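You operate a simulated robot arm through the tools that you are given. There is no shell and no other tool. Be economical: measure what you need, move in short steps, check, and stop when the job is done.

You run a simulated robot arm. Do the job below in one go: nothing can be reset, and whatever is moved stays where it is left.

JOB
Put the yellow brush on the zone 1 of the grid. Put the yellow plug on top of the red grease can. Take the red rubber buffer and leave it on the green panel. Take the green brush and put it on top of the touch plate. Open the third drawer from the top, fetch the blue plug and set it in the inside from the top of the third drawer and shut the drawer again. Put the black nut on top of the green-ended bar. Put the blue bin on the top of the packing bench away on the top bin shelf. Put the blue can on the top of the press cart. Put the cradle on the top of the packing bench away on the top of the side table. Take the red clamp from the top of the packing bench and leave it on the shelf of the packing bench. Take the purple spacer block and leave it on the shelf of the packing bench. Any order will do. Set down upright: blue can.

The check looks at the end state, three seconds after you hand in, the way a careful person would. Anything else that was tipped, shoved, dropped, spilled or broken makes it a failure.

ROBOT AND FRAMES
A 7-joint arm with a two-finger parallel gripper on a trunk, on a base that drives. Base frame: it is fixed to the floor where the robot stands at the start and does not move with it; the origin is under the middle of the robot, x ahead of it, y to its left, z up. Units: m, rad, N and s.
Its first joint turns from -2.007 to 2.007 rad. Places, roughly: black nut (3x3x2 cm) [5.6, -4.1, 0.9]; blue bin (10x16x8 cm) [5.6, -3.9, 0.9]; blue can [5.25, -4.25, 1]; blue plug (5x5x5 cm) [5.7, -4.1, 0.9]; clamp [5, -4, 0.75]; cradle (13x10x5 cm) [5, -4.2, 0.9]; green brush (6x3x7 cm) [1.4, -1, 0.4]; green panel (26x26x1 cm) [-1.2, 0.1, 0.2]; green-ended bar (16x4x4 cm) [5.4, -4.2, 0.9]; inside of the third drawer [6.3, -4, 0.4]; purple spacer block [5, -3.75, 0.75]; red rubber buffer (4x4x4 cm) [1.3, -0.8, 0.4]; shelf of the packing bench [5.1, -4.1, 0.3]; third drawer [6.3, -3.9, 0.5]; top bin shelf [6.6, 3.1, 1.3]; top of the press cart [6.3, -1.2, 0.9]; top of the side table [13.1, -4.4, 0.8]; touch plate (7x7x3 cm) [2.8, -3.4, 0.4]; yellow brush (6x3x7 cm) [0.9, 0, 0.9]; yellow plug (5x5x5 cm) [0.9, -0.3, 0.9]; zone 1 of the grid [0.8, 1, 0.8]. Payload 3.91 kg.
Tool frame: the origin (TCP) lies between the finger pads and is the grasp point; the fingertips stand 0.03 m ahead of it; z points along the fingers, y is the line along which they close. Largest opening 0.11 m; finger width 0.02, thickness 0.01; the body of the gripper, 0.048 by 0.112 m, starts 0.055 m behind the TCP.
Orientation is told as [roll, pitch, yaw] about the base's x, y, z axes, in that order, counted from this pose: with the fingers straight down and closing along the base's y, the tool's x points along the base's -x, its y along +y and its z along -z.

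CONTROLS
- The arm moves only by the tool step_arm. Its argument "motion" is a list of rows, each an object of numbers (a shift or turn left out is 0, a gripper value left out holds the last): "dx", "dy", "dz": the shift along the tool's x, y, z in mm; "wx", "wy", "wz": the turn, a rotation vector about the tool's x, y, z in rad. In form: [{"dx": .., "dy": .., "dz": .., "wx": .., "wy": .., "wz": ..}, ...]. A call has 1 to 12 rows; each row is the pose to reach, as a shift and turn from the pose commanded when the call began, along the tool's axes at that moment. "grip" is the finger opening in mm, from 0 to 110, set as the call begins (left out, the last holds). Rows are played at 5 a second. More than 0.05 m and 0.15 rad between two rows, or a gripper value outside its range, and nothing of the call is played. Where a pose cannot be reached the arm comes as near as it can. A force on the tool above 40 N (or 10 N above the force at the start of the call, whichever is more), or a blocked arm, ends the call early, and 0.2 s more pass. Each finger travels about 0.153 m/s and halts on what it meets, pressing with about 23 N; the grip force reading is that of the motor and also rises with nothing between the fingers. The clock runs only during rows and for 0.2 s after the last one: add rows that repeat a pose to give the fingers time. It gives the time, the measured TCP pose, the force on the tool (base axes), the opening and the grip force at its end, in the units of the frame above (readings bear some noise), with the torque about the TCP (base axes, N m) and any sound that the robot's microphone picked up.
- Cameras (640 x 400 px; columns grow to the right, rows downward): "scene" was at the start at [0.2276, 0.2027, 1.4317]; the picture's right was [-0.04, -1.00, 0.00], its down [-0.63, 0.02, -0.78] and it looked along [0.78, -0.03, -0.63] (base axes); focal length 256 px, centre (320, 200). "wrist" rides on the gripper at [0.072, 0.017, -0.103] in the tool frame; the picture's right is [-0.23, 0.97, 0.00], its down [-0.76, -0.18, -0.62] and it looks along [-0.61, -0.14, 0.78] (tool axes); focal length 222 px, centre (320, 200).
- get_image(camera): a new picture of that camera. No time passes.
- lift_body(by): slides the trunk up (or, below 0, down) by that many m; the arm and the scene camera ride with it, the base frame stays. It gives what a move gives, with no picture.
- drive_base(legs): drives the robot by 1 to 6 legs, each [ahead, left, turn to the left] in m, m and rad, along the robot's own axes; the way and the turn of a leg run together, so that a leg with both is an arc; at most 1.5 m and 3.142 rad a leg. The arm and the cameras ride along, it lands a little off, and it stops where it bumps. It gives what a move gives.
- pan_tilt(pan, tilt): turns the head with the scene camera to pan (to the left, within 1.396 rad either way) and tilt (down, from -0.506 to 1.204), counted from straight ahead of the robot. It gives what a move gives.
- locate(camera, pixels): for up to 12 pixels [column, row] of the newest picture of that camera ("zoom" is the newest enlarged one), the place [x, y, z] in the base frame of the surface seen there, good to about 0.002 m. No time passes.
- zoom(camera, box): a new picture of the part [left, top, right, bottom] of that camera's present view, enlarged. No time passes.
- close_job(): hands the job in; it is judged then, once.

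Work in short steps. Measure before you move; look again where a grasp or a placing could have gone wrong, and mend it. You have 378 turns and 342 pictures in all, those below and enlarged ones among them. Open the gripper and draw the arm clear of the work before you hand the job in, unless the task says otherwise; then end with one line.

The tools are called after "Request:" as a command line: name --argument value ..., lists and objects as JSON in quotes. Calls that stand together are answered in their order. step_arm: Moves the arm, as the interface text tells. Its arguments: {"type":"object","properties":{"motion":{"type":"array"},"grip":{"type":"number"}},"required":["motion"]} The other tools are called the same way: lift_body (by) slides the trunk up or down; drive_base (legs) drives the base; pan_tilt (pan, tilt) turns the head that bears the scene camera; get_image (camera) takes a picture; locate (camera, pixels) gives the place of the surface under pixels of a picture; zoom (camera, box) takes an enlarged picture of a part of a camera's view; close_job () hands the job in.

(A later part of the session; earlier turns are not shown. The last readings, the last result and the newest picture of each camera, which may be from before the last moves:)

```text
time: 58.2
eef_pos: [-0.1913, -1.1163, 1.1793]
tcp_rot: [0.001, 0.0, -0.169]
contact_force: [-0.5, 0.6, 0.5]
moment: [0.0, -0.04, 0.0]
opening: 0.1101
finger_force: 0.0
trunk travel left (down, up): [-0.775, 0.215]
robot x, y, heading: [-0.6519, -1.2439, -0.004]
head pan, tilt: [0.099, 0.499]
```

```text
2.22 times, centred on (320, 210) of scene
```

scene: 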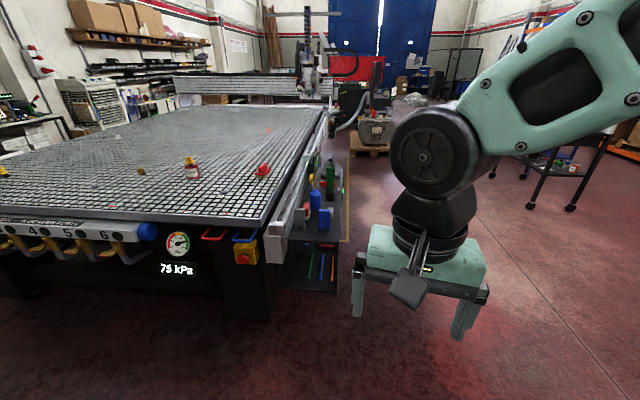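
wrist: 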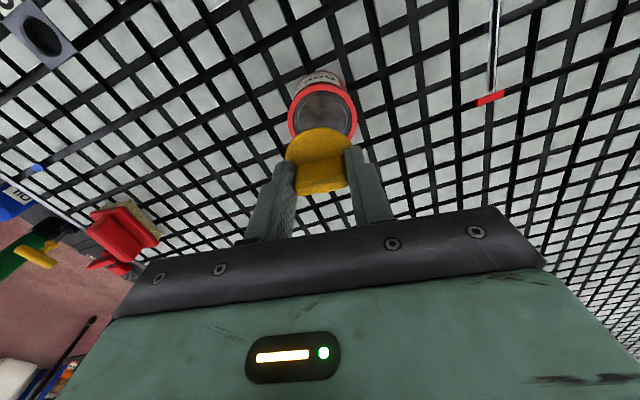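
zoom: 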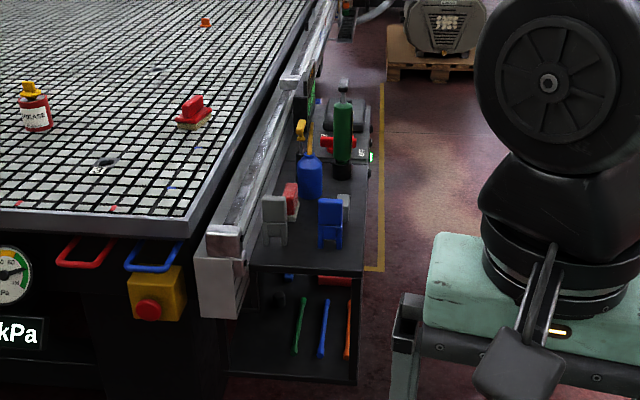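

The rack's lower shelf is at z≈0.40, top at 0.72, outer edge y≈-1.05. I drive round and face it.

Request:
drive_base --legs '[[0, -0.8, 0], [1.2, 0, 0], [0.75, 0, 0], [0, 0, 1.571]]'

Request:
pan_tilt --pan -0.1 --tilt 0.75

Request:
get_image --camera "scene"

```text
time: 75.7
eef_pos: [1.1792, -1.565, 1.1796]
tcp_rot: [0.0, 0.002, 1.408]
contact_force: [-1.0, -0.2, -0.6]
moment: [0.02, 0.01, 0.02]
opening: 0.11
finger_force: 0.0
trunk travel left (down, up): [-0.775, 0.215]
robot x, y, heading: [1.3098, -2.0168, 1.58]
head pan, tilt: [0.099, 0.499]
```

```text
time: 76.4
eef_pos: [1.1799, -1.5653, 1.1782]
tcp_rot: [0.0, 0.001, 1.406]
contact_force: [0.5, -0.1, -0.8]
moment: [0.01, -0.01, 0.02]
opening: 0.1099
finger_force: 0.0
trunk travel left (down, up): [-0.775, 0.215]
robot x, y, heading: [1.3091, -2.0194, 1.574]
head pan, tilt: [-0.099, 0.75]
```

```text
306 pictures are left
```

scene: 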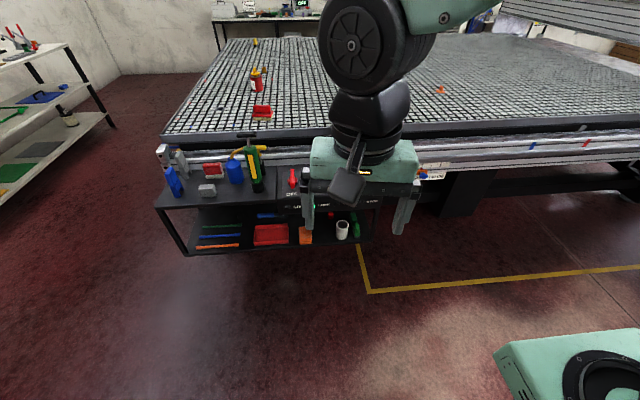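

I lower the trunk to look into the rack's lower shelf; the TCP is well outside the rack.

Request:
lift_body --by -0.6

Request:
pan_tilt --pan -0.1 --tilt 0.35

Request:
get_image --camera "scene"

Request:
get_image --camera "wrist"

```text
refused: -0.6 is not a number from -0.4 to 0.4
```

```text
time: 77.3
eef_pos: [1.1799, -1.5638, 1.1778]
tcp_rot: [0.0, 0.0, 1.407]
contact_force: [0.0, -0.2, -0.3]
moment: [0.01, -0.01, -0.02]
opening: 0.1099
finger_force: 0.0
trunk travel left (down, up): [-0.775, 0.215]
robot x, y, heading: [1.3117, -2.0207, 1.575]
head pan, tilt: [-0.099, 0.351]
```

```text
305 pictures are left
```

scene: 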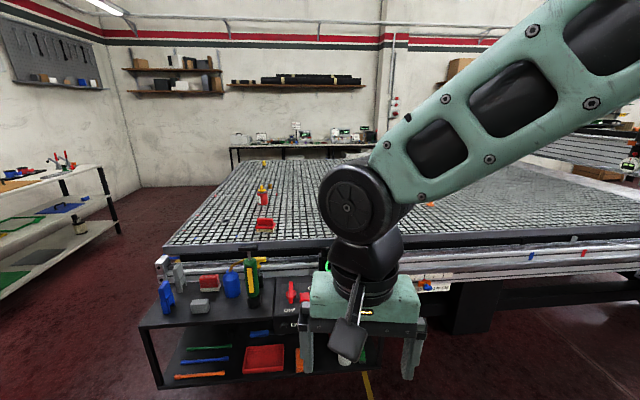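

```text
304 pictures are left
```

wrist: 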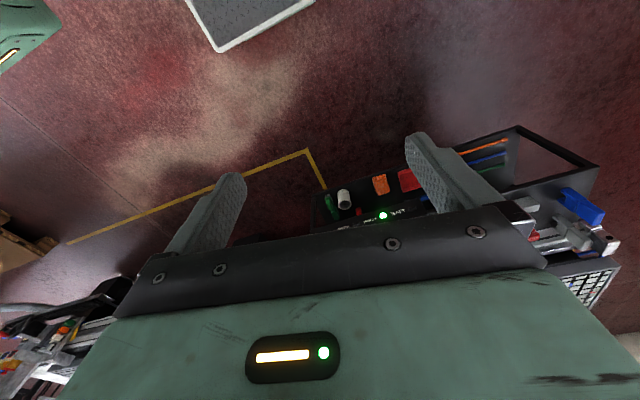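

Request:
lift_body --by -0.4

Request:
step_arm --motion '[{"dy": -40}, {"dy": -80}, {"dy": -120}, {"dy": -160}, {"dy": -200}, {"dy": -240}, {"dy": -280}]'

Request:
pan_tilt --pan -0.1 --tilt 0.5

Request:
get_image --camera "scene"

```text
time: 81.1
eef_pos: [1.1795, -1.5637, 0.7789]
tcp_rot: [0.001, 0.001, 1.406]
contact_force: [-0.4, -0.6, 0.0]
moment: [0.03, 0.0, -0.02]
opening: 0.1101
finger_force: 0.1
trunk travel left (down, up): [-0.375, 0.615]
robot x, y, heading: [1.3108, -2.0198, 1.575]
head pan, tilt: [-0.099, 0.351]
```

```text
time: 82.7
eef_pos: [1.4577, -1.5948, 0.787]
tcp_rot: [0.0, 0.005, 1.407]
contact_force: [0.3, -0.5, -0.2]
moment: [-0.02, 0.04, 0.0]
opening: 0.1097
finger_force: 0.0
out of reach, approached as far as the arm can: row 5, 6, 7
trunk travel left (down, up): [-0.375, 0.615]
robot x, y, heading: [1.3129, -2.0217, 1.574]
head pan, tilt: [-0.099, 0.351]
```

```text
time: 83.4
eef_pos: [1.4561, -1.5942, 0.7871]
tcp_rot: [0.0, 0.0, 1.407]
contact_force: [-0.2, 0.1, -0.2]
moment: [0.01, 0.02, -0.01]
opening: 0.1101
finger_force: 0.0
trunk travel left (down, up): [-0.375, 0.615]
robot x, y, heading: [1.3114, -2.0204, 1.581]
head pan, tilt: [-0.099, 0.499]
```

```text
303 pictures are left
```

scene: 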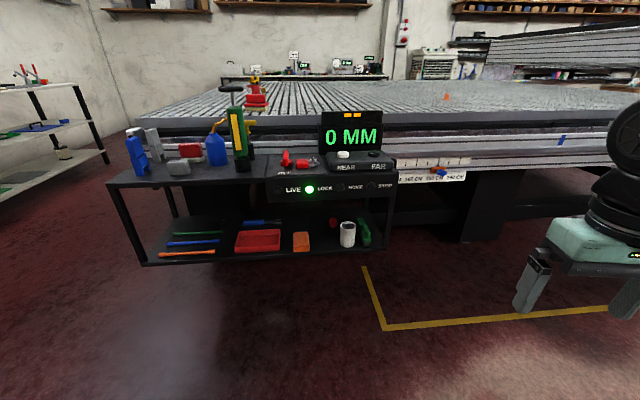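

Now the shelf shows a green brush near (363,232) and a red thing at (333,224). I zoom in and locate.

Request:
zoom --camera "scene" --box '[280, 190, 400, 265]'

Request:
locate --camera "zoom" --pixels '[[285, 180], [270, 180], [300, 180], [285, 165], [435, 200], [430, 165], [460, 260], [440, 250], [365, 170], [365, 230], [110, 255], [400, 310]]'

```text
5.33 times, centred on (340, 228) of scene
```

zoom: 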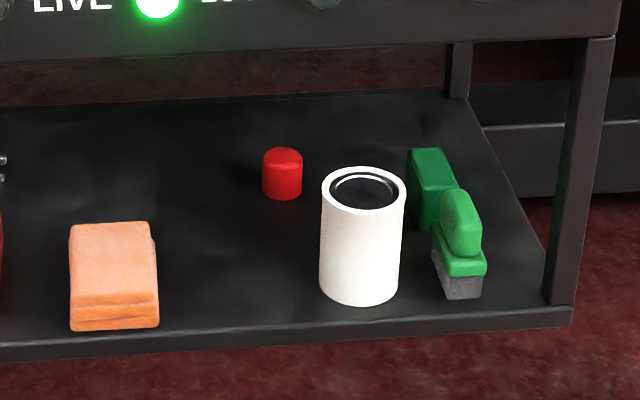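

```text
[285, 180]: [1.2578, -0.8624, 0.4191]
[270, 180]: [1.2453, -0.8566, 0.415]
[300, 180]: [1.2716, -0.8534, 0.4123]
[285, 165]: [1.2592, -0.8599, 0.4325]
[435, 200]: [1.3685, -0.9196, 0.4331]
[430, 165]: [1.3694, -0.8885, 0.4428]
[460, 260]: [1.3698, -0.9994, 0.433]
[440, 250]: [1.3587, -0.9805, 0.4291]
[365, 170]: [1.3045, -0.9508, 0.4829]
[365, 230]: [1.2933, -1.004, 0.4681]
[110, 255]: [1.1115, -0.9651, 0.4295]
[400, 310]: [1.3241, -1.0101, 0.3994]
```

I measure the opening: fascia bottom, posts, orange block edges, cup edges.

Request:
locate --camera "zoom" --pixels '[[200, 52], [100, 58], [560, 30], [400, 40], [575, 150], [70, 240], [155, 240], [115, 225], [325, 190], [402, 195], [365, 205], [455, 70]]'

Request:
locate --camera "scene" --pixels '[[240, 190], [270, 200], [390, 185], [320, 178], [140, 210], [200, 187], [240, 235], [280, 232], [300, 235], [120, 184]]'

```text
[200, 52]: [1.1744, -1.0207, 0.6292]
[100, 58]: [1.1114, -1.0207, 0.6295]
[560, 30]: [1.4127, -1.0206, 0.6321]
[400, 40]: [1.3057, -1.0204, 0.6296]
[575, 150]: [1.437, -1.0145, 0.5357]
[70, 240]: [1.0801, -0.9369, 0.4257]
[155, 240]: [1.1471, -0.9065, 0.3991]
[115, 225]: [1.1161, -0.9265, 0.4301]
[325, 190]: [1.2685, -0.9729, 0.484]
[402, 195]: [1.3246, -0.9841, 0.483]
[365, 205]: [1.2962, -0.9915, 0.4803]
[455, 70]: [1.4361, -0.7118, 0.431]
```

```text
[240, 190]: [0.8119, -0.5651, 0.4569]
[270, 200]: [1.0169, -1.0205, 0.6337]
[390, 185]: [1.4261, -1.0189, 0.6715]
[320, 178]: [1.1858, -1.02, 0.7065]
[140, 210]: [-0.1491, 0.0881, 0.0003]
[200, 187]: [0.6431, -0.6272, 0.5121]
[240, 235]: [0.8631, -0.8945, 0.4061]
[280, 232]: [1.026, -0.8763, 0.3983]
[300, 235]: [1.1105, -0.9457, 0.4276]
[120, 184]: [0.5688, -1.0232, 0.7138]
```

Geometry: fascia bottom 0.627 at y=-1.02, cup at (1.297,-0.98) r≈0.03, brush at (1.37,-0.98), buffer at (1.2585,-0.842). Tool must be horizontal with the camera up, so I first turn the tool half a turn about its axis, clear of the rack.

Request:
step_arm --motion '[{"dy": 20, "wz": 0.14}, {"dy": 40, "wz": 0.28}, {"dy": 60, "wz": 0.42}, {"dy": 80, "wz": 0.56}, {"dy": 100, "wz": 0.7}, {"dy": 120, "wz": 0.84}, {"dy": 140, "wz": 0.98}, {"dy": 150, "wz": 1.12}, {"dy": 150, "wz": 1.26}, {"dy": 150, "wz": 1.4}, {"dy": 150, "wz": 1.48}]' --grip 50

Request:
step_arm --motion '[{"wz": 0.14}, {"wz": 0.28}, {"wz": 0.42}, {"wz": 0.56}, {"wz": 0.7}, {"wz": 0.84}, {"wz": 0.98}, {"wz": 1.12}, {"wz": 1.26}, {"wz": 1.4}, {"wz": 1.49}]'

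Request:
get_image --camera "scene"

```text
time: 85.8
eef_pos: [1.3105, -1.5707, 0.7869]
tcp_rot: [0.0, 0.0, -0.074]
contact_force: [0.7, 0.4, 0.6]
moment: [0.0, 0.01, 0.0]
opening: 0.05
finger_force: 0.1
trunk travel left (down, up): [-0.375, 0.615]
robot x, y, heading: [1.3097, -2.0232, 1.577]
head pan, tilt: [-0.099, 0.499]
```

```text
time: 88.2
eef_pos: [1.3358, -1.5488, 0.7655]
tcp_rot: [-0.01, -0.002, -1.559]
contact_force: [0.6, -0.3, 0.2]
moment: [0.02, 0.02, 0.0]
opening: 0.0504
finger_force: 0.0
out of reach, approached as far as the arm can: row 10, 11
trunk travel left (down, up): [-0.375, 0.615]
robot x, y, heading: [1.3096, -2.0253, 1.582]
head pan, tilt: [-0.099, 0.499]
```

```text
301 pictures are left
```

scene: 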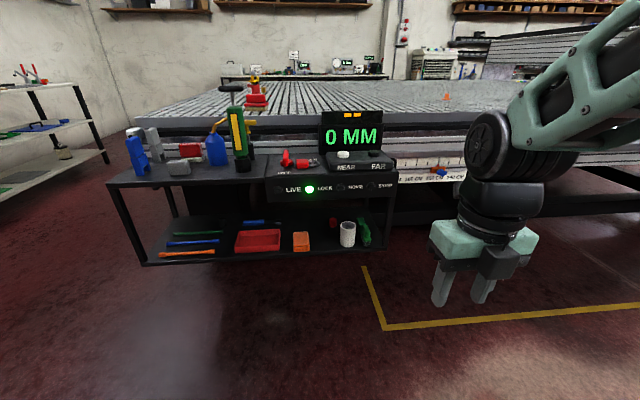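

The half-turn worked. Now I pitch the tool up to horizontal (camera ends on top), moving slightly ahead.

Request:
step_arm --motion '[{"dx": 10, "wy": 0.14}, {"dx": 20, "wy": 0.28}, {"dx": 30, "wy": 0.42}, {"dx": 40, "wy": 0.56}, {"dx": 50, "wy": 0.7}, {"dx": 60, "wy": 0.84}, {"dx": 70, "wy": 0.98}, {"dx": 80, "wy": 1.12}, {"dx": 90, "wy": 1.26}, {"dx": 100, "wy": 1.4}, {"dx": 110, "wy": 1.5}, {"dx": 110, "wy": 1.5}]'

Request:
get_image --camera "scene"

Request:
get_image --camera "wrist"

```text
time: 90.8
eef_pos: [1.2604, -1.376, 0.8503]
tcp_rot: [0.036, 1.498, -1.527]
contact_force: [0.1, 0.6, 0.0]
moment: [0.0, 0.02, 0.01]
opening: 0.05
finger_force: 0.0
out of reach, approached as far as the arm can: row 1, 2, 3, 4, 5, 6, 7, 8, 9, 10, 11, 12
trunk travel left (down, up): [-0.375, 0.615]
robot x, y, heading: [1.3048, -2.0215, 1.578]
head pan, tilt: [-0.099, 0.499]
```

```text
300 pictures are left
```

scene: 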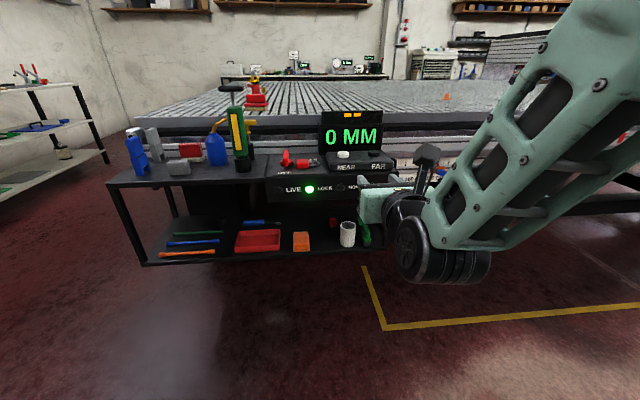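

```text
299 pictures are left
```

wrist: 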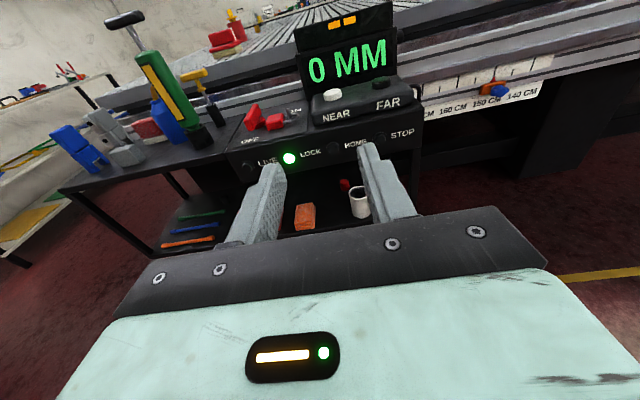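

The tool is horizontal now. I measure where the forearm end and wrist are relative to the TCP.

Request:
locate --camera "scene" --pixels '[[372, 205], [395, 215], [410, 245], [415, 282], [480, 270], [430, 165], [428, 150], [400, 190]]'

Request:
zoom --camera "scene" --box '[320, 120, 560, 300]'

```text
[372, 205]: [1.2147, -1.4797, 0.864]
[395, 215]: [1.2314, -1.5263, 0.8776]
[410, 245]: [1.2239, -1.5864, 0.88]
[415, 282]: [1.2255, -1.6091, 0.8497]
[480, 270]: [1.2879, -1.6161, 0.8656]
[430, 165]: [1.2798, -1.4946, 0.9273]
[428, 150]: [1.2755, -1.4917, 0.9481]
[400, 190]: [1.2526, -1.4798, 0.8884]
```

```text
2.22 times, centred on (440, 210) of scene
```

zoom: 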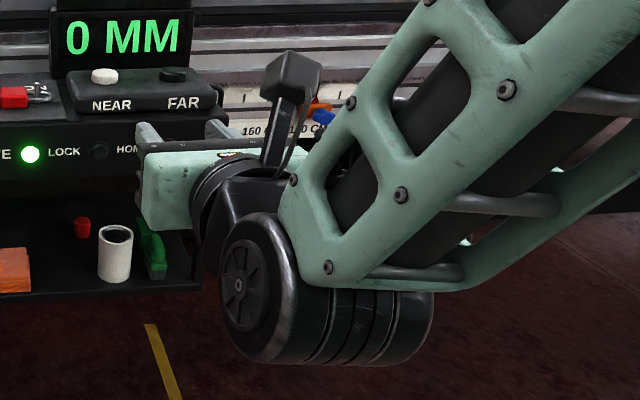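

Wrist geometry fits for the brush. Lower trunk 0.37 and drive 0.25 ahead and 0.1 right to line up with the brush.

Request:
lift_body --by -0.37

Request:
drive_base --legs '[[0.2, -0.1, 0]]'

Request:
pan_tilt --pan -0.1 --tilt 0.35

Request:
get_image --camera "scene"

Request:
get_image --camera "wrist"

```text
time: 94.4
eef_pos: [1.2585, -1.3766, 0.4809]
tcp_rot: [0.033, 1.498, -1.53]
contact_force: [-0.5, 0.3, -0.2]
moment: [0.01, 0.04, -0.02]
opening: 0.0501
finger_force: 0.0
trunk travel left (down, up): [-0.005, 0.985]
robot x, y, heading: [1.3076, -2.0231, 1.578]
head pan, tilt: [-0.099, 0.499]
```

```text
time: 96.1
eef_pos: [1.3572, -1.1766, 0.4801]
tcp_rot: [0.035, 1.498, -1.529]
contact_force: [0.1, 1.0, -0.2]
moment: [0.0, 0.01, -0.02]
opening: 0.0498
finger_force: 0.1
trunk travel left (down, up): [-0.005, 0.985]
robot x, y, heading: [1.4049, -1.824, 1.578]
head pan, tilt: [-0.099, 0.499]
```

```text
time: 96.8
eef_pos: [1.3567, -1.1753, 0.4804]
tcp_rot: [0.036, 1.497, -1.527]
contact_force: [-0.1, -0.1, 0.3]
moment: [-0.02, -0.02, 0.01]
opening: 0.0498
finger_force: 0.1
trunk travel left (down, up): [-0.005, 0.985]
robot x, y, heading: [1.406, -1.8208, 1.577]
head pan, tilt: [-0.099, 0.351]
```

```text
297 pictures are left
```

scene: 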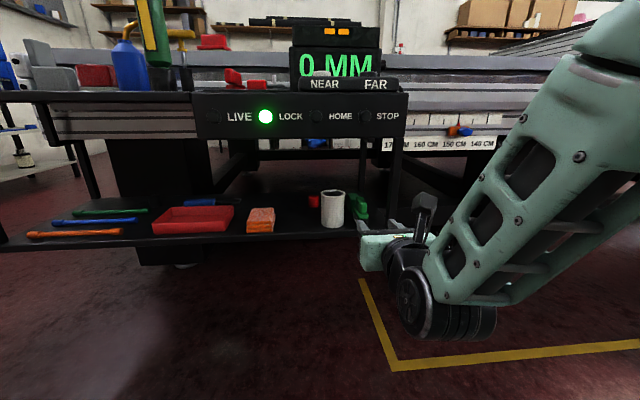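

```text
296 pictures are left
```

wrist: 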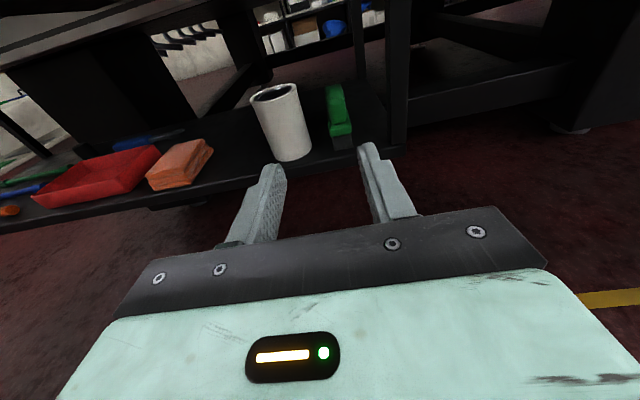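

Brush seen at (338,120) from the wrist; I zoom and measure it.

Request:
zoom --camera "wrist" --box '[240, 60, 400, 170]'

Request:
locate --camera "zoom" --pixels '[[380, 290], [430, 275], [400, 130], [355, 140], [370, 250], [440, 245], [360, 200], [415, 200], [400, 310], [200, 140], [240, 380], [630, 200]]'

```text
3.64 times, centred on (320, 115) of wrist
```

zoom: 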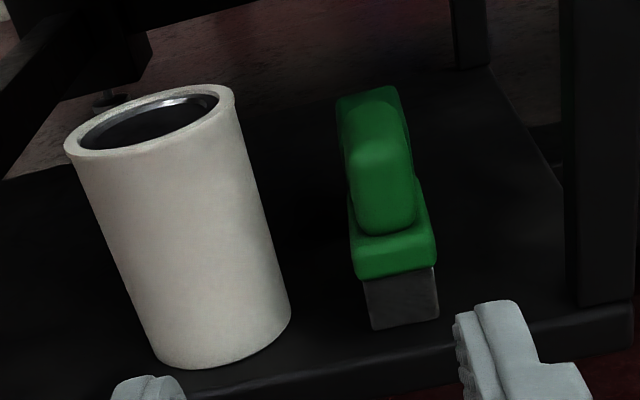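

```text
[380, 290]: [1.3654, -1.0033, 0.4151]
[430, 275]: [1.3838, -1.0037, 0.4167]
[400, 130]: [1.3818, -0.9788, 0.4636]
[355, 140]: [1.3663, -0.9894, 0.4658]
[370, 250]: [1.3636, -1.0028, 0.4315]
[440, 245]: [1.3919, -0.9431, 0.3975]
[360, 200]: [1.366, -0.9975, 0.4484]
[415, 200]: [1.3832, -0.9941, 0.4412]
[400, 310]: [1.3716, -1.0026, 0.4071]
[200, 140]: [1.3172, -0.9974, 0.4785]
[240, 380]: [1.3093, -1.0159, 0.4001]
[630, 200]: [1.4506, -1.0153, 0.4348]
```

Brush: x 1.357–1.387, front face y=-1.003, handle z≈0.437–0.467. Align first (x, z) then advance to within 8 cm.

Request:
step_arm --motion '[{"dx": -10, "dy": 10}, {"dx": -15, "dy": 17, "dz": 20}, {"dx": -15, "dy": 17, "dz": 60}, {"dx": -15, "dy": 17, "dz": 100}, {"dx": -15, "dy": 17, "dz": 100}]'

Request:
get_image --camera "wrist"

```text
time: 98.0
eef_pos: [1.3524, -1.1155, 0.5056]
tcp_rot: [0.068, 1.496, -1.5]
contact_force: [1.3, -0.4, 0.4]
moment: [0.02, 0.0, -0.01]
opening: 0.05
finger_force: 0.0
out of reach, approached as far as the arm can: row 1, 2, 3, 4, 5
trunk travel left (down, up): [-0.005, 0.985]
robot x, y, heading: [1.4093, -1.8217, 1.575]
head pan, tilt: [-0.099, 0.351]
```

```text
294 pictures are left
```

wrist: 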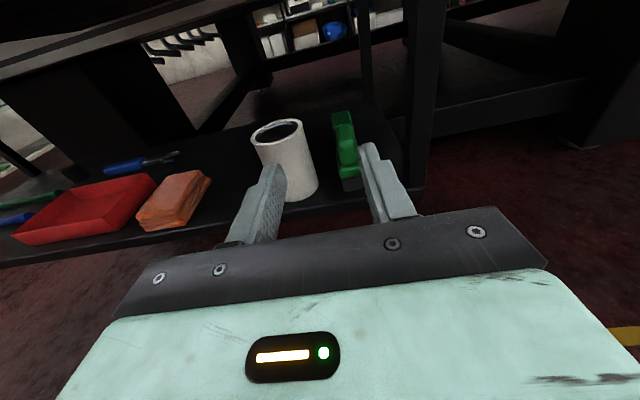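

The wrist roll joint is at its limit here. Turning the base left relative to the tool frees it: I retract, shift right 0.25 m and turn left 0.5, then turn the tool back to +y.

Request:
step_arm --motion '[{"dz": -40}, {"dz": -80}, {"dz": -110}]'

Request:
drive_base --legs '[[-0.05, -0.28, 0], [0, 0, 0.5]]'

Request:
step_arm --motion '[{"wx": -0.12}, {"wx": -0.24}, {"wx": -0.36}, {"wx": -0.48}, {"wx": -0.5}, {"wx": -0.5}]'

Request:
get_image --camera "wrist"

```text
time: 98.8
eef_pos: [1.3391, -1.2105, 0.5226]
tcp_rot: [0.046, 1.494, -1.52]
contact_force: [-1.1, -0.1, -0.4]
moment: [0.03, 0.02, -0.02]
opening: 0.0503
finger_force: 0.0
out of reach, approached as far as the arm can: row 2, 3
trunk travel left (down, up): [-0.005, 0.985]
robot x, y, heading: [1.4062, -1.8186, 1.578]
head pan, tilt: [-0.099, 0.351]
```

```text
time: 102.2
eef_pos: [1.3355, -1.3681, 0.5221]
tcp_rot: [0.036, 1.498, -1.026]
contact_force: [-0.4, -0.4, -0.5]
moment: [0.03, 0.02, 0.0]
opening: 0.05
finger_force: 0.0
trunk travel left (down, up): [-0.005, 0.985]
robot x, y, heading: [1.6913, -1.8684, 2.08]
head pan, tilt: [-0.099, 0.351]
```

```text
time: 103.6
eef_pos: [1.3355, -1.3687, 0.523]
tcp_rot: [0.536, 1.497, -1.024]
contact_force: [0.3, 0.1, 0.3]
moment: [0.03, 0.03, -0.01]
opening: 0.0502
finger_force: 0.1
trunk travel left (down, up): [-0.005, 0.985]
robot x, y, heading: [1.6883, -1.8664, 2.084]
head pan, tilt: [-0.099, 0.351]
```

```text
293 pictures are left
```

wrist: 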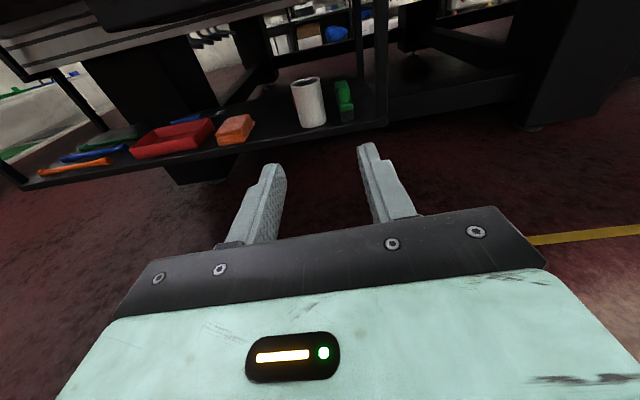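

No limits reported now. I advance to about 10 cm in front of the brush, aligned in x and z.

Request:
step_arm --motion '[{"dx": -20, "dy": 15, "dz": 20, "wz": 0.02}, {"dx": -40, "dy": 30, "dz": 50, "wz": 0.038}, {"dx": -52, "dy": 38, "dz": 90, "wz": 0.038}, {"dx": -52, "dy": 38, "dz": 135, "wz": 0.038}, {"dx": -52, "dy": 38, "dz": 180, "wz": 0.038}, {"dx": -52, "dy": 38, "dz": 225, "wz": 0.038}, {"dx": -52, "dy": 38, "dz": 270, "wz": 0.038}, {"dx": -52, "dy": 38, "dz": 270, "wz": 0.038}]'

Request:
get_image --camera "wrist"

Request:
get_image --camera "scene"

```text
time: 105.4
eef_pos: [1.427, -1.1855, 0.5352]
tcp_rot: [-0.002, 1.508, -1.562]
contact_force: [-0.1, 0.3, 0.0]
moment: [-0.02, -0.01, 0.01]
opening: 0.0499
finger_force: 0.1
out of reach, approached as far as the arm can: row 2, 3, 4, 5, 6, 7, 8
trunk travel left (down, up): [-0.005, 0.985]
robot x, y, heading: [1.6889, -1.8693, 2.087]
head pan, tilt: [-0.099, 0.351]
```

```text
292 pictures are left
```

wrist: 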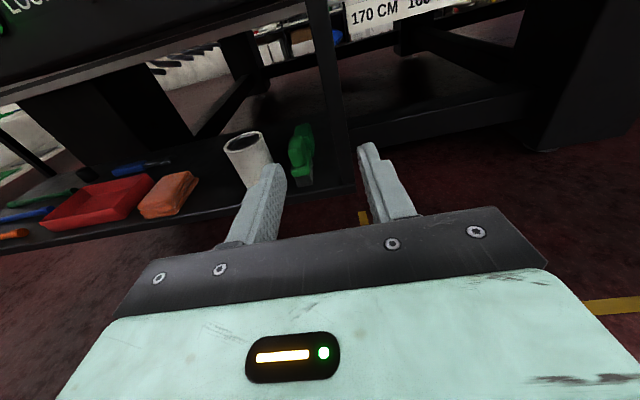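

```text
291 pictures are left
```

scene: 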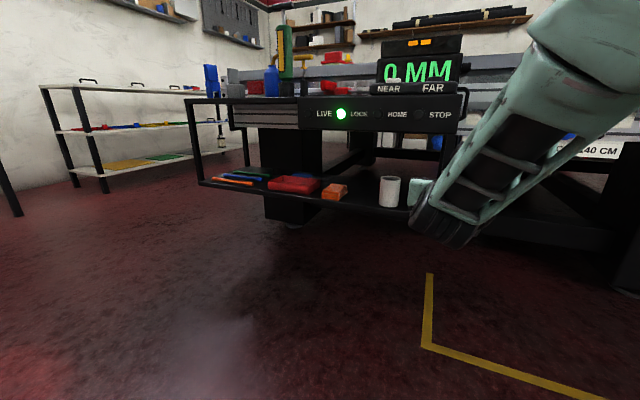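

Again a joint limit, likely the wrist pitch. Pitching the nose down keeps the finger closing line along x and is harmless, so I try a 0.4 rad nose-down tool.

Request:
step_arm --motion '[{"dz": -20, "wy": -0.12}, {"dz": -20, "wy": -0.24}, {"dz": -20, "wy": -0.36}, {"dz": -20, "wy": -0.4}, {"dz": -20, "wy": -0.4}]'

```text
time: 106.6
eef_pos: [1.4276, -1.2048, 0.5375]
tcp_rot: [-0.001, 1.106, -1.56]
contact_force: [0.7, -0.7, 0.0]
moment: [0.02, 0.01, 0.01]
opening: 0.0502
finger_force: 0.1
trunk travel left (down, up): [-0.005, 0.985]
robot x, y, heading: [1.6893, -1.8701, 2.084]
head pan, tilt: [-0.099, 0.351]
```

Reached cleanly now. Move to a standoff (1.373,-1.10,0.50).

Request:
step_arm --motion '[{"dx": 3, "dy": -20, "dz": 20}, {"dx": 6, "dy": -40, "dz": 45}, {"dx": 10, "dy": -54, "dz": 80}, {"dx": 14, "dy": -54, "dz": 111}, {"dx": 14, "dy": -54, "dz": 111}]'

Request:
get_image --camera "wrist"

Request:
get_image --camera "scene"

```text
time: 107.8
eef_pos: [1.4008, -1.1549, 0.5353]
tcp_rot: [0.0, 1.107, -1.562]
contact_force: [-1.2, 0.2, -0.2]
moment: [0.0, 0.01, 0.01]
opening: 0.0501
finger_force: 0.0
out of reach, approached as far as the arm can: row 2, 3, 4, 5
trunk travel left (down, up): [-0.005, 0.985]
robot x, y, heading: [1.6898, -1.8665, 2.087]
head pan, tilt: [-0.099, 0.351]
```

```text
290 pictures are left
```

wrist: 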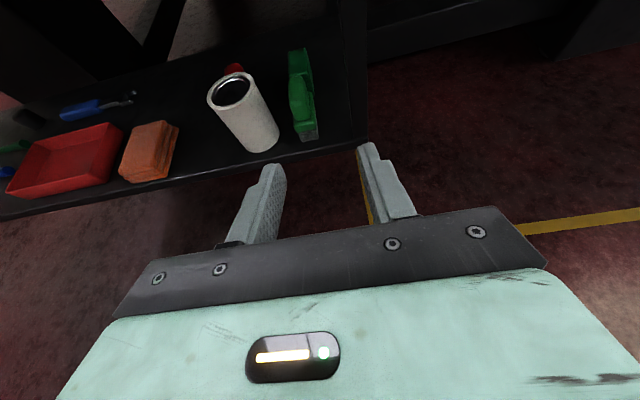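

```text
289 pictures are left
```

scene: 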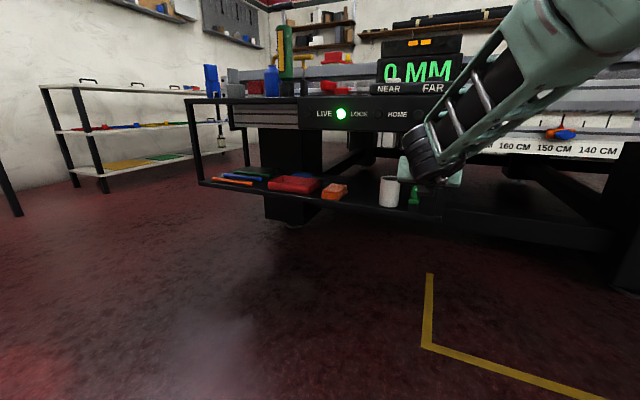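

I look at the shoulder to learn where the arm's first axis really is.

Request:
pan_tilt --pan -1.2 --tilt 0.9

Request:
get_image --camera "scene"

```text
time: 109.2
eef_pos: [1.4008, -1.1549, 0.5353]
tcp_rot: [0.001, 1.106, -1.562]
contact_force: [-0.2, -0.4, -0.3]
moment: [-0.02, 0.0, 0.01]
opening: 0.0502
finger_force: 0.0
trunk travel left (down, up): [-0.005, 0.985]
robot x, y, heading: [1.692, -1.867, 2.085]
head pan, tilt: [-1.201, 0.901]
```

```text
288 pictures are left
```

scene: 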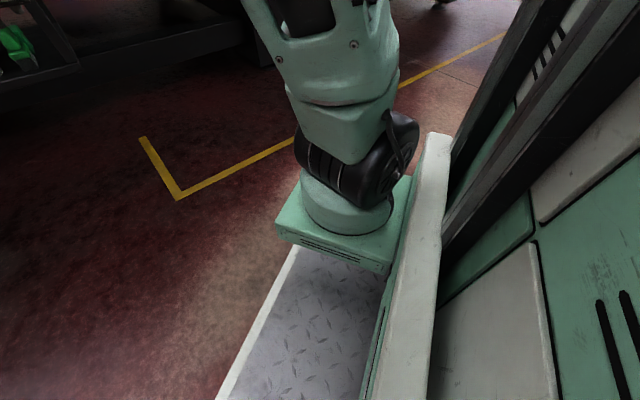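

Request:
locate --camera "scene" --pixels '[[305, 195], [345, 215], [385, 215], [290, 225], [385, 260], [355, 170], [300, 150], [410, 130], [345, 125], [330, 60]]'

```text
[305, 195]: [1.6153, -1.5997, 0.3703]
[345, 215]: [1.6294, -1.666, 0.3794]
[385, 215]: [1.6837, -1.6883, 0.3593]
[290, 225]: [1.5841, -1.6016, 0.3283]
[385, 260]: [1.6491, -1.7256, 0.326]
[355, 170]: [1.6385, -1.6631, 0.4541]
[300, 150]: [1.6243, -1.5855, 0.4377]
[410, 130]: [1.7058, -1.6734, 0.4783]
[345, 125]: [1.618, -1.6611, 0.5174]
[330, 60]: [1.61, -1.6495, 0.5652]
```

The arm's first axis sits 0.22 m ahead and 0.11 m right of the robot centre, so the arm was folded too tightly. I back the base away and extend the arm instead.

Request:
drive_base --legs '[[-0.2, 0.167, 0]]'

Request:
step_arm --motion '[{"dx": 10, "dz": 40}, {"dx": 20, "dz": 80}, {"dx": 30, "dz": 120}, {"dx": 45, "dz": 160}, {"dx": 60, "dz": 200}, {"dx": 80, "dz": 240}, {"dx": 90, "dz": 260}, {"dx": 90, "dz": 260}]'

```text
time: 111.0
eef_pos: [1.3522, -1.4098, 0.5345]
tcp_rot: [0.0, 1.108, -1.562]
contact_force: [0.0, 0.3, 0.0]
moment: [0.02, -0.03, -0.04]
opening: 0.05
finger_force: 0.0
trunk travel left (down, up): [-0.005, 0.985]
robot x, y, heading: [1.6412, -2.1211, 2.081]
head pan, tilt: [-1.201, 0.901]
```

```text
time: 112.8
eef_pos: [1.4041, -1.3694, 0.5717]
tcp_rot: [0.0, 1.108, -1.56]
contact_force: [-0.4, -0.7, -0.8]
moment: [-0.01, -0.05, 0.0]
opening: 0.0502
finger_force: 0.0
out of reach, approached as far as the arm can: row 1, 2, 3, 4, 5, 6, 7, 8
trunk travel left (down, up): [-0.005, 0.985]
robot x, y, heading: [1.6383, -2.1245, 2.082]
head pan, tilt: [-1.201, 0.901]
```

The roll joint is on the wrong side for camera-up work from this base side. I unwind it: roll back, point down, then turn to the opposite wrist side (clear of everything here).

Request:
step_arm --motion '[{"dz": -10, "wz": -0.14}, {"dz": -20, "wz": -0.28}, {"dz": -30, "wz": -0.42}, {"dz": -40, "wz": -0.56}, {"dz": -40, "wz": -0.7}, {"dz": -40, "wz": -0.84}, {"dz": -40, "wz": -0.98}, {"dz": -40, "wz": -1.12}, {"dz": -40, "wz": -1.26}, {"dz": -40, "wz": -1.4}, {"dz": -40, "wz": -1.5}]'

Request:
step_arm --motion '[{"wx": 0.14}, {"wx": 0.28}, {"wx": 0.42}, {"wx": 0.56}, {"wx": 0.7}, {"wx": 0.84}, {"wx": 0.98}, {"wx": 1.106}, {"wx": 1.106}]'

```text
time: 115.2
eef_pos: [1.4066, -1.4033, 0.5956]
tcp_rot: [1.107, 0.061, -0.02]
contact_force: [-0.1, 1.3, 0.4]
moment: [0.01, 0.04, 0.01]
opening: 0.0501
finger_force: 0.0
trunk travel left (down, up): [-0.005, 0.985]
robot x, y, heading: [1.6423, -2.1232, 2.088]
head pan, tilt: [-1.201, 0.901]
```

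```text
time: 117.2
eef_pos: [1.4047, -1.4039, 0.5951]
tcp_rot: [-0.003, 0.063, -0.02]
contact_force: [0.2, 0.0, -0.1]
moment: [0.0, -0.01, 0.0]
opening: 0.0498
finger_force: 0.1
out of reach, approached as far as the arm can: row 3, 4, 5, 6
trunk travel left (down, up): [-0.005, 0.985]
robot x, y, heading: [1.6401, -2.1247, 2.082]
head pan, tilt: [-1.201, 0.901]
```

Tool points down again. I now unwind the roll by about -3.59 rad to the other wrist side.

Request:
step_arm --motion '[{"wz": -0.14}, {"wz": -0.28}, {"wz": -0.42}, {"wz": -0.56}, {"wz": -0.7}, {"wz": -0.84}, {"wz": -0.98}, {"wz": -1.12}, {"wz": -1.26}, {"wz": -1.4}, {"wz": -1.54}, {"wz": -1.68}]'

Request:
step_arm --motion '[{"wz": -0.14}, {"wz": -0.28}, {"wz": -0.42}, {"wz": -0.56}, {"wz": -0.7}, {"wz": -0.84}, {"wz": -0.98}, {"wz": -1.12}, {"wz": -1.26}, {"wz": -1.4}, {"wz": -1.54}, {"wz": -1.68}]'

Request:
step_arm --motion '[{"wz": -0.12}, {"wz": -0.23}]'

```text
time: 119.8
eef_pos: [1.4068, -1.403, 0.5965]
tcp_rot: [0.06, -0.007, 1.661]
contact_force: [-0.5, -0.1, -0.1]
moment: [-0.01, -0.01, -0.01]
opening: 0.0501
finger_force: 0.1
trunk travel left (down, up): [-0.005, 0.985]
robot x, y, heading: [1.6415, -2.1257, 2.087]
head pan, tilt: [-1.201, 0.901]
```

```text
time: 122.4
eef_pos: [1.3809, -1.5735, 0.533]
tcp_rot: [-0.015, -0.07, -2.961]
contact_force: [0.0, -0.1, -0.2]
moment: [-0.04, -0.03, -0.02]
opening: 0.05
finger_force: 0.1
out of reach, approached as far as the arm can: row 8, 9, 10, 11, 12
trunk travel left (down, up): [-0.005, 0.985]
robot x, y, heading: [1.6384, -2.1212, 2.086]
head pan, tilt: [-1.201, 0.901]
```

```text
time: 123.0
eef_pos: [1.3765, -1.6358, 0.5155]
tcp_rot: [-0.027, -0.059, -2.718]
contact_force: [-0.4, 0.8, -0.1]
moment: [0.02, 0.02, 0.05]
opening: 0.05
finger_force: 0.1
out of reach, approached as far as the arm can: row 1, 2
trunk travel left (down, up): [-0.005, 0.985]
robot x, y, heading: [1.6431, -2.1253, 2.08]
head pan, tilt: [-1.201, 0.901]
```

A limit again, so the wrist is in a different branch than assumed. I take a look at the arm's posture.

Request:
pan_tilt --pan -0.7 --tilt 0.45

Request:
get_image --camera "scene"

```text
time: 124.0
eef_pos: [1.3758, -1.6352, 0.5143]
tcp_rot: [-0.028, -0.058, -2.72]
contact_force: [0.0, 0.3, 0.9]
moment: [0.03, -0.01, -0.01]
opening: 0.0499
finger_force: 0.1
trunk travel left (down, up): [-0.005, 0.985]
robot x, y, heading: [1.6377, -2.1241, 2.087]
head pan, tilt: [-0.7, 0.45]
```

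```text
287 pictures are left
```

scene: 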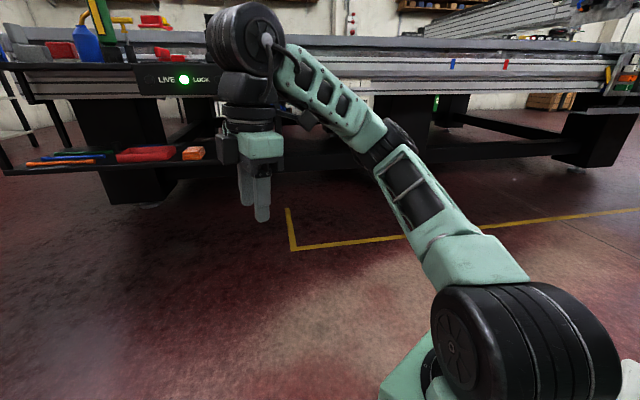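

I measure the wrist geometry in this picture (tool pointing down).

Request:
locate --camera "scene" --pixels '[[245, 6], [245, 40], [214, 40], [275, 40], [245, 78], [245, 100], [225, 145], [262, 145], [235, 155], [245, 120], [270, 20], [222, 20]]'

Request:
zoom --camera "scene" --box '[180, 0, 340, 240]'

```text
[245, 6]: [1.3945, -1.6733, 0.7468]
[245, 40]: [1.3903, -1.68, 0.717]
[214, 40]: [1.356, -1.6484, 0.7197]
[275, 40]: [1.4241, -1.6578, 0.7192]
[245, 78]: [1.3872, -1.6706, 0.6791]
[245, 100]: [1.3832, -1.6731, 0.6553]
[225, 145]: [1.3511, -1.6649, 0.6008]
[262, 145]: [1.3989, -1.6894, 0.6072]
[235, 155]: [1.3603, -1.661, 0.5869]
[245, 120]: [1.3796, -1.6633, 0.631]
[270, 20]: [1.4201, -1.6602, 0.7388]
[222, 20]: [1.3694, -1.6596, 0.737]
```

```text
1.67 times, centred on (260, 120) of scene
```

zoom: 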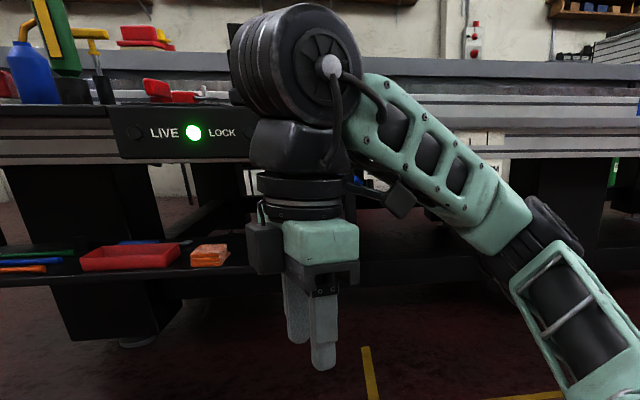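

Roller is on-axis with radius ≈0.04 at 0.205 behind the TCP — so a natural camera-down, nose-down approach does fit. The elbow has swung sideways; I turn the tool back to natural yaw and see whether the posture recovers.

Request:
step_arm --motion '[{"wz": 0.14, "dz": -10}, {"wz": 0.28, "dz": -20}, {"wz": 0.42, "dz": -30}, {"wz": 0.56, "dz": -40}, {"wz": 0.7, "dz": -50}, {"wz": 0.84, "dz": -60}, {"wz": 0.98, "dz": -70}, {"wz": 1.12, "dz": -80}, {"wz": 1.26, "dz": -80}, {"wz": 1.4, "dz": -80}, {"wz": 1.5, "dz": -80}]'

Request:
lift_body --by 0.2

Request:
get_image --camera "scene"

```text
time: 126.3
eef_pos: [1.3824, -1.6348, 0.595]
tcp_rot: [0.057, -0.031, 2.064]
contact_force: [0.4, -0.7, 0.2]
moment: [-0.02, -0.02, 0.04]
opening: 0.0501
finger_force: 0.1
trunk travel left (down, up): [-0.005, 0.985]
robot x, y, heading: [1.6407, -2.1258, 2.084]
head pan, tilt: [-0.7, 0.45]
```

```text
time: 128.5
eef_pos: [1.3826, -1.6347, 0.794]
tcp_rot: [0.056, -0.032, 2.068]
contact_force: [0.2, -1.4, -0.6]
moment: [-0.02, -0.01, 0.0]
opening: 0.0498
finger_force: 0.0
trunk travel left (down, up): [-0.205, 0.785]
robot x, y, heading: [1.6389, -2.1224, 2.084]
head pan, tilt: [-0.7, 0.45]
```

```text
285 pictures are left
```

scene: 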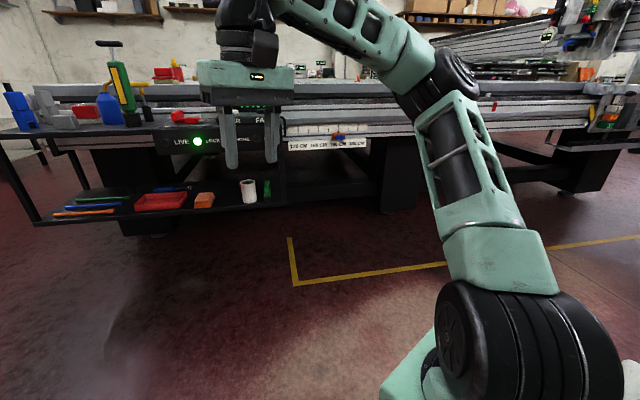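

Posture is usable with the elbow to the side. I set the tool yaw to +y, then pitch the nose up to 0.62 rad below horizontal, camera underneath.

Request:
step_arm --motion '[{"wz": 0.12}, {"wz": 0.24}, {"wz": 0.36}, {"wz": 0.494}]'

Request:
step_arm --motion '[{"wy": -0.12}, {"wy": -0.24}, {"wy": -0.36}, {"wy": -0.48}, {"wy": -0.6}, {"wy": -0.72}, {"wy": -0.84}, {"wy": -0.95}]'

Request:
get_image --camera "scene"

```text
time: 129.5
eef_pos: [1.3817, -1.6346, 0.7947]
tcp_rot: [0.062, -0.002, 1.571]
contact_force: [-0.7, -0.7, -0.1]
moment: [-0.01, 0.03, -0.02]
opening: 0.0501
finger_force: 0.1
trunk travel left (down, up): [-0.205, 0.785]
robot x, y, heading: [1.6401, -2.1267, 2.087]
head pan, tilt: [-0.7, 0.45]
```

```text
time: 131.3
eef_pos: [1.3833, -1.634, 0.7949]
tcp_rot: [0.11, -0.95, 1.485]
contact_force: [-0.2, -1.0, 0.3]
moment: [0.0, 0.01, 0.0]
opening: 0.05
finger_force: 0.2
trunk travel left (down, up): [-0.205, 0.785]
robot x, y, heading: [1.6379, -2.1236, 2.081]
head pan, tilt: [-0.7, 0.45]
```

```text
284 pictures are left
```

scene: 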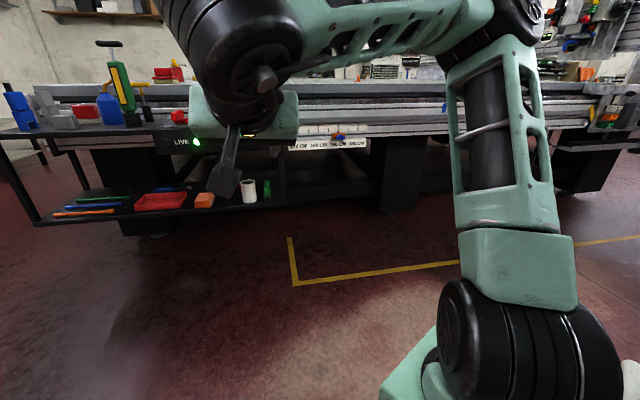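

Camera-down nose-down pose works. Trim the small tilt, drive 0.3 m toward the rack, lower the trunk fully.

Request:
step_arm --motion '[{"wx": 0.041, "wz": -0.05}, {"wx": 0.041, "wz": -0.05}]'

Request:
drive_base --legs '[[0.26, -0.147, 0]]'

Request:
lift_body --by -0.2

Request:
get_image --camera "wrist"

Request:
get_image --camera "scene"

```text
time: 131.9
eef_pos: [1.3817, -1.6345, 0.7947]
tcp_rot: [-0.002, -0.951, 1.571]
contact_force: [0.5, -1.0, 0.6]
moment: [0.0, 0.0, 0.01]
opening: 0.0502
finger_force: 0.1
trunk travel left (down, up): [-0.205, 0.785]
robot x, y, heading: [1.6431, -2.1249, 2.082]
head pan, tilt: [-0.7, 0.45]
```

```text
time: 134.0
eef_pos: [1.3819, -1.3349, 0.7945]
tcp_rot: [-0.002, -0.951, 1.573]
contact_force: [0.0, -0.5, -0.3]
moment: [0.01, 0.01, -0.01]
opening: 0.05
finger_force: 0.0
trunk travel left (down, up): [-0.205, 0.785]
robot x, y, heading: [1.6404, -1.8224, 2.083]
head pan, tilt: [-0.7, 0.45]
```

```text
time: 136.1
eef_pos: [1.3809, -1.3352, 0.5952]
tcp_rot: [-0.002, -0.951, 1.572]
contact_force: [-0.7, -0.4, 0.2]
moment: [0.0, -0.04, -0.01]
opening: 0.0503
finger_force: 0.0
trunk travel left (down, up): [-0.005, 0.985]
robot x, y, heading: [1.6383, -1.8238, 2.084]
head pan, tilt: [-0.7, 0.45]
```

```text
283 pictures are left
```

wrist: 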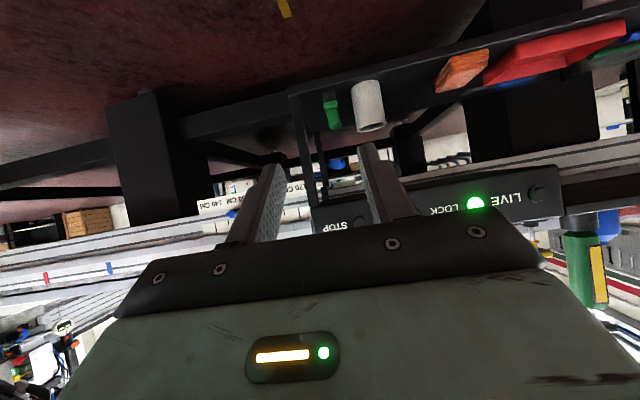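

```text
282 pictures are left
```

scene: 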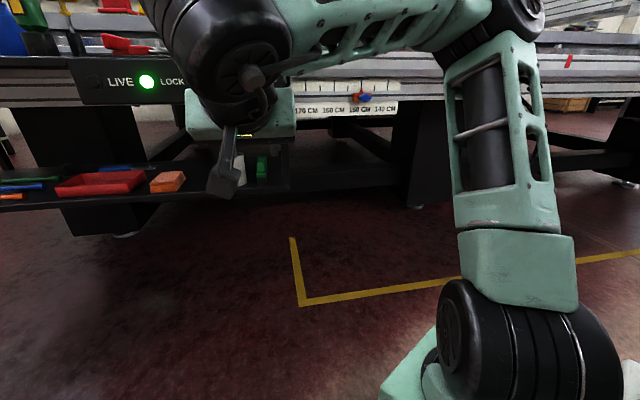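

Move to a standoff 12 cm back along the tool line from the brush handle.

Request:
step_arm --motion '[{"dx": -15, "dy": 4, "dz": 40}, {"dx": -30, "dy": 9, "dz": 80}, {"dx": -45, "dy": 9, "dz": 120}, {"dx": -60, "dy": 9, "dz": 165}, {"dx": -72, "dy": 9, "dz": 210}, {"dx": -85, "dy": 9, "dz": 248}, {"dx": -85, "dy": 9, "dz": 248}]'

Request:
get_image --camera "wrist"

Request:
zoom --camera "wrist" --box '[240, 0, 480, 160]'

```text
time: 137.7
eef_pos: [1.3737, -1.083, 0.5192]
tcp_rot: [-0.002, -0.953, 1.571]
contact_force: [-0.1, 0.0, 0.5]
moment: [0.0, -0.02, -0.02]
opening: 0.0501
finger_force: 0.1
trunk travel left (down, up): [-0.005, 0.985]
robot x, y, heading: [1.6394, -1.8246, 2.083]
head pan, tilt: [-0.7, 0.45]
```

```text
281 pictures are left
```

wrist: 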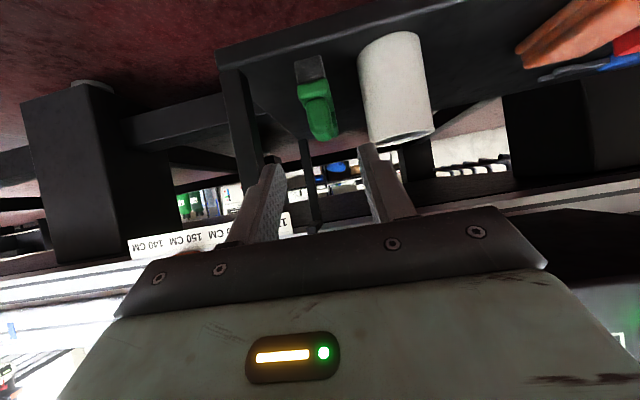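

```text
2.50 times, centred on (360, 80) of wrist
```

zoom: 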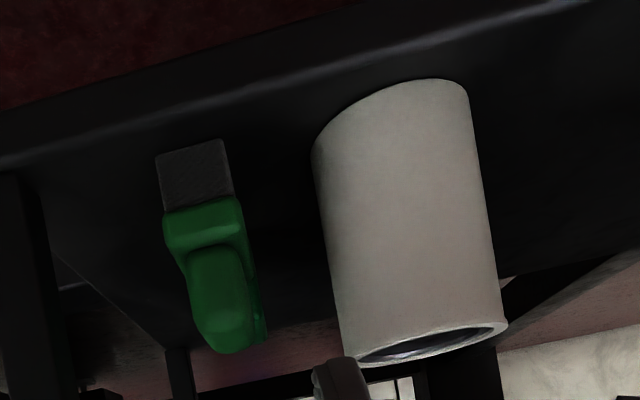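

Request:
locate --camera "zoom" --pixels '[[195, 175], [170, 235], [238, 230], [190, 290], [252, 290], [225, 310], [220, 345], [235, 335], [330, 160], [315, 150]]'

```text
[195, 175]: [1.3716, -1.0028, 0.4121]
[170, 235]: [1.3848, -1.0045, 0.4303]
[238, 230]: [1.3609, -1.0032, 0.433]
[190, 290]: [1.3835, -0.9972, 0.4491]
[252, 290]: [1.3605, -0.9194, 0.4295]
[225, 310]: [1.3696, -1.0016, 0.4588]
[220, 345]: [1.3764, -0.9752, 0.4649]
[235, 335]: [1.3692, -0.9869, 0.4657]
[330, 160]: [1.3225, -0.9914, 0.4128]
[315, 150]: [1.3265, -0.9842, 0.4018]
```

Handle centre x≈1.372, top 0.465. Advance along the tool line and close.

Request:
step_arm --motion '[{"dy": 1, "dz": 40}, {"dy": 1, "dz": 80}, {"dy": 1, "dz": 105}, {"dy": 1, "dz": 117}, {"dy": 1, "dz": 117}]'

Request:
step_arm --motion '[{}, {}, {}, {}]' --grip 8

Request:
get_image --camera "wrist"

```text
time: 138.9
eef_pos: [1.3714, -0.9878, 0.4522]
tcp_rot: [0.001, -0.95, 1.572]
contact_force: [-0.1, 0.3, 0.4]
moment: [0.01, 0.04, -0.02]
opening: 0.0501
finger_force: 0.1
trunk travel left (down, up): [-0.005, 0.985]
robot x, y, heading: [1.6376, -1.8256, 2.085]
head pan, tilt: [-0.7, 0.45]
```

```text
time: 139.9
eef_pos: [1.3707, -0.9886, 0.4523]
tcp_rot: [-0.003, -0.95, 1.571]
contact_force: [0.4, 1.1, 1.4]
moment: [0.04, 0.05, -0.01]
opening: 0.0293
finger_force: 23.0
trunk travel left (down, up): [-0.005, 0.985]
robot x, y, heading: [1.6423, -1.8223, 2.088]
head pan, tilt: [-0.7, 0.45]
```

```text
279 pictures are left
```

wrist: 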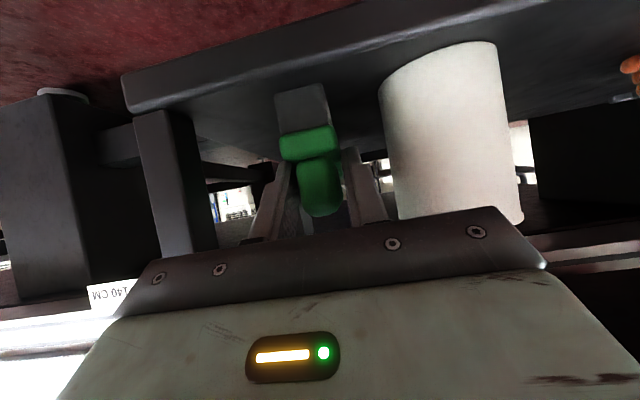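

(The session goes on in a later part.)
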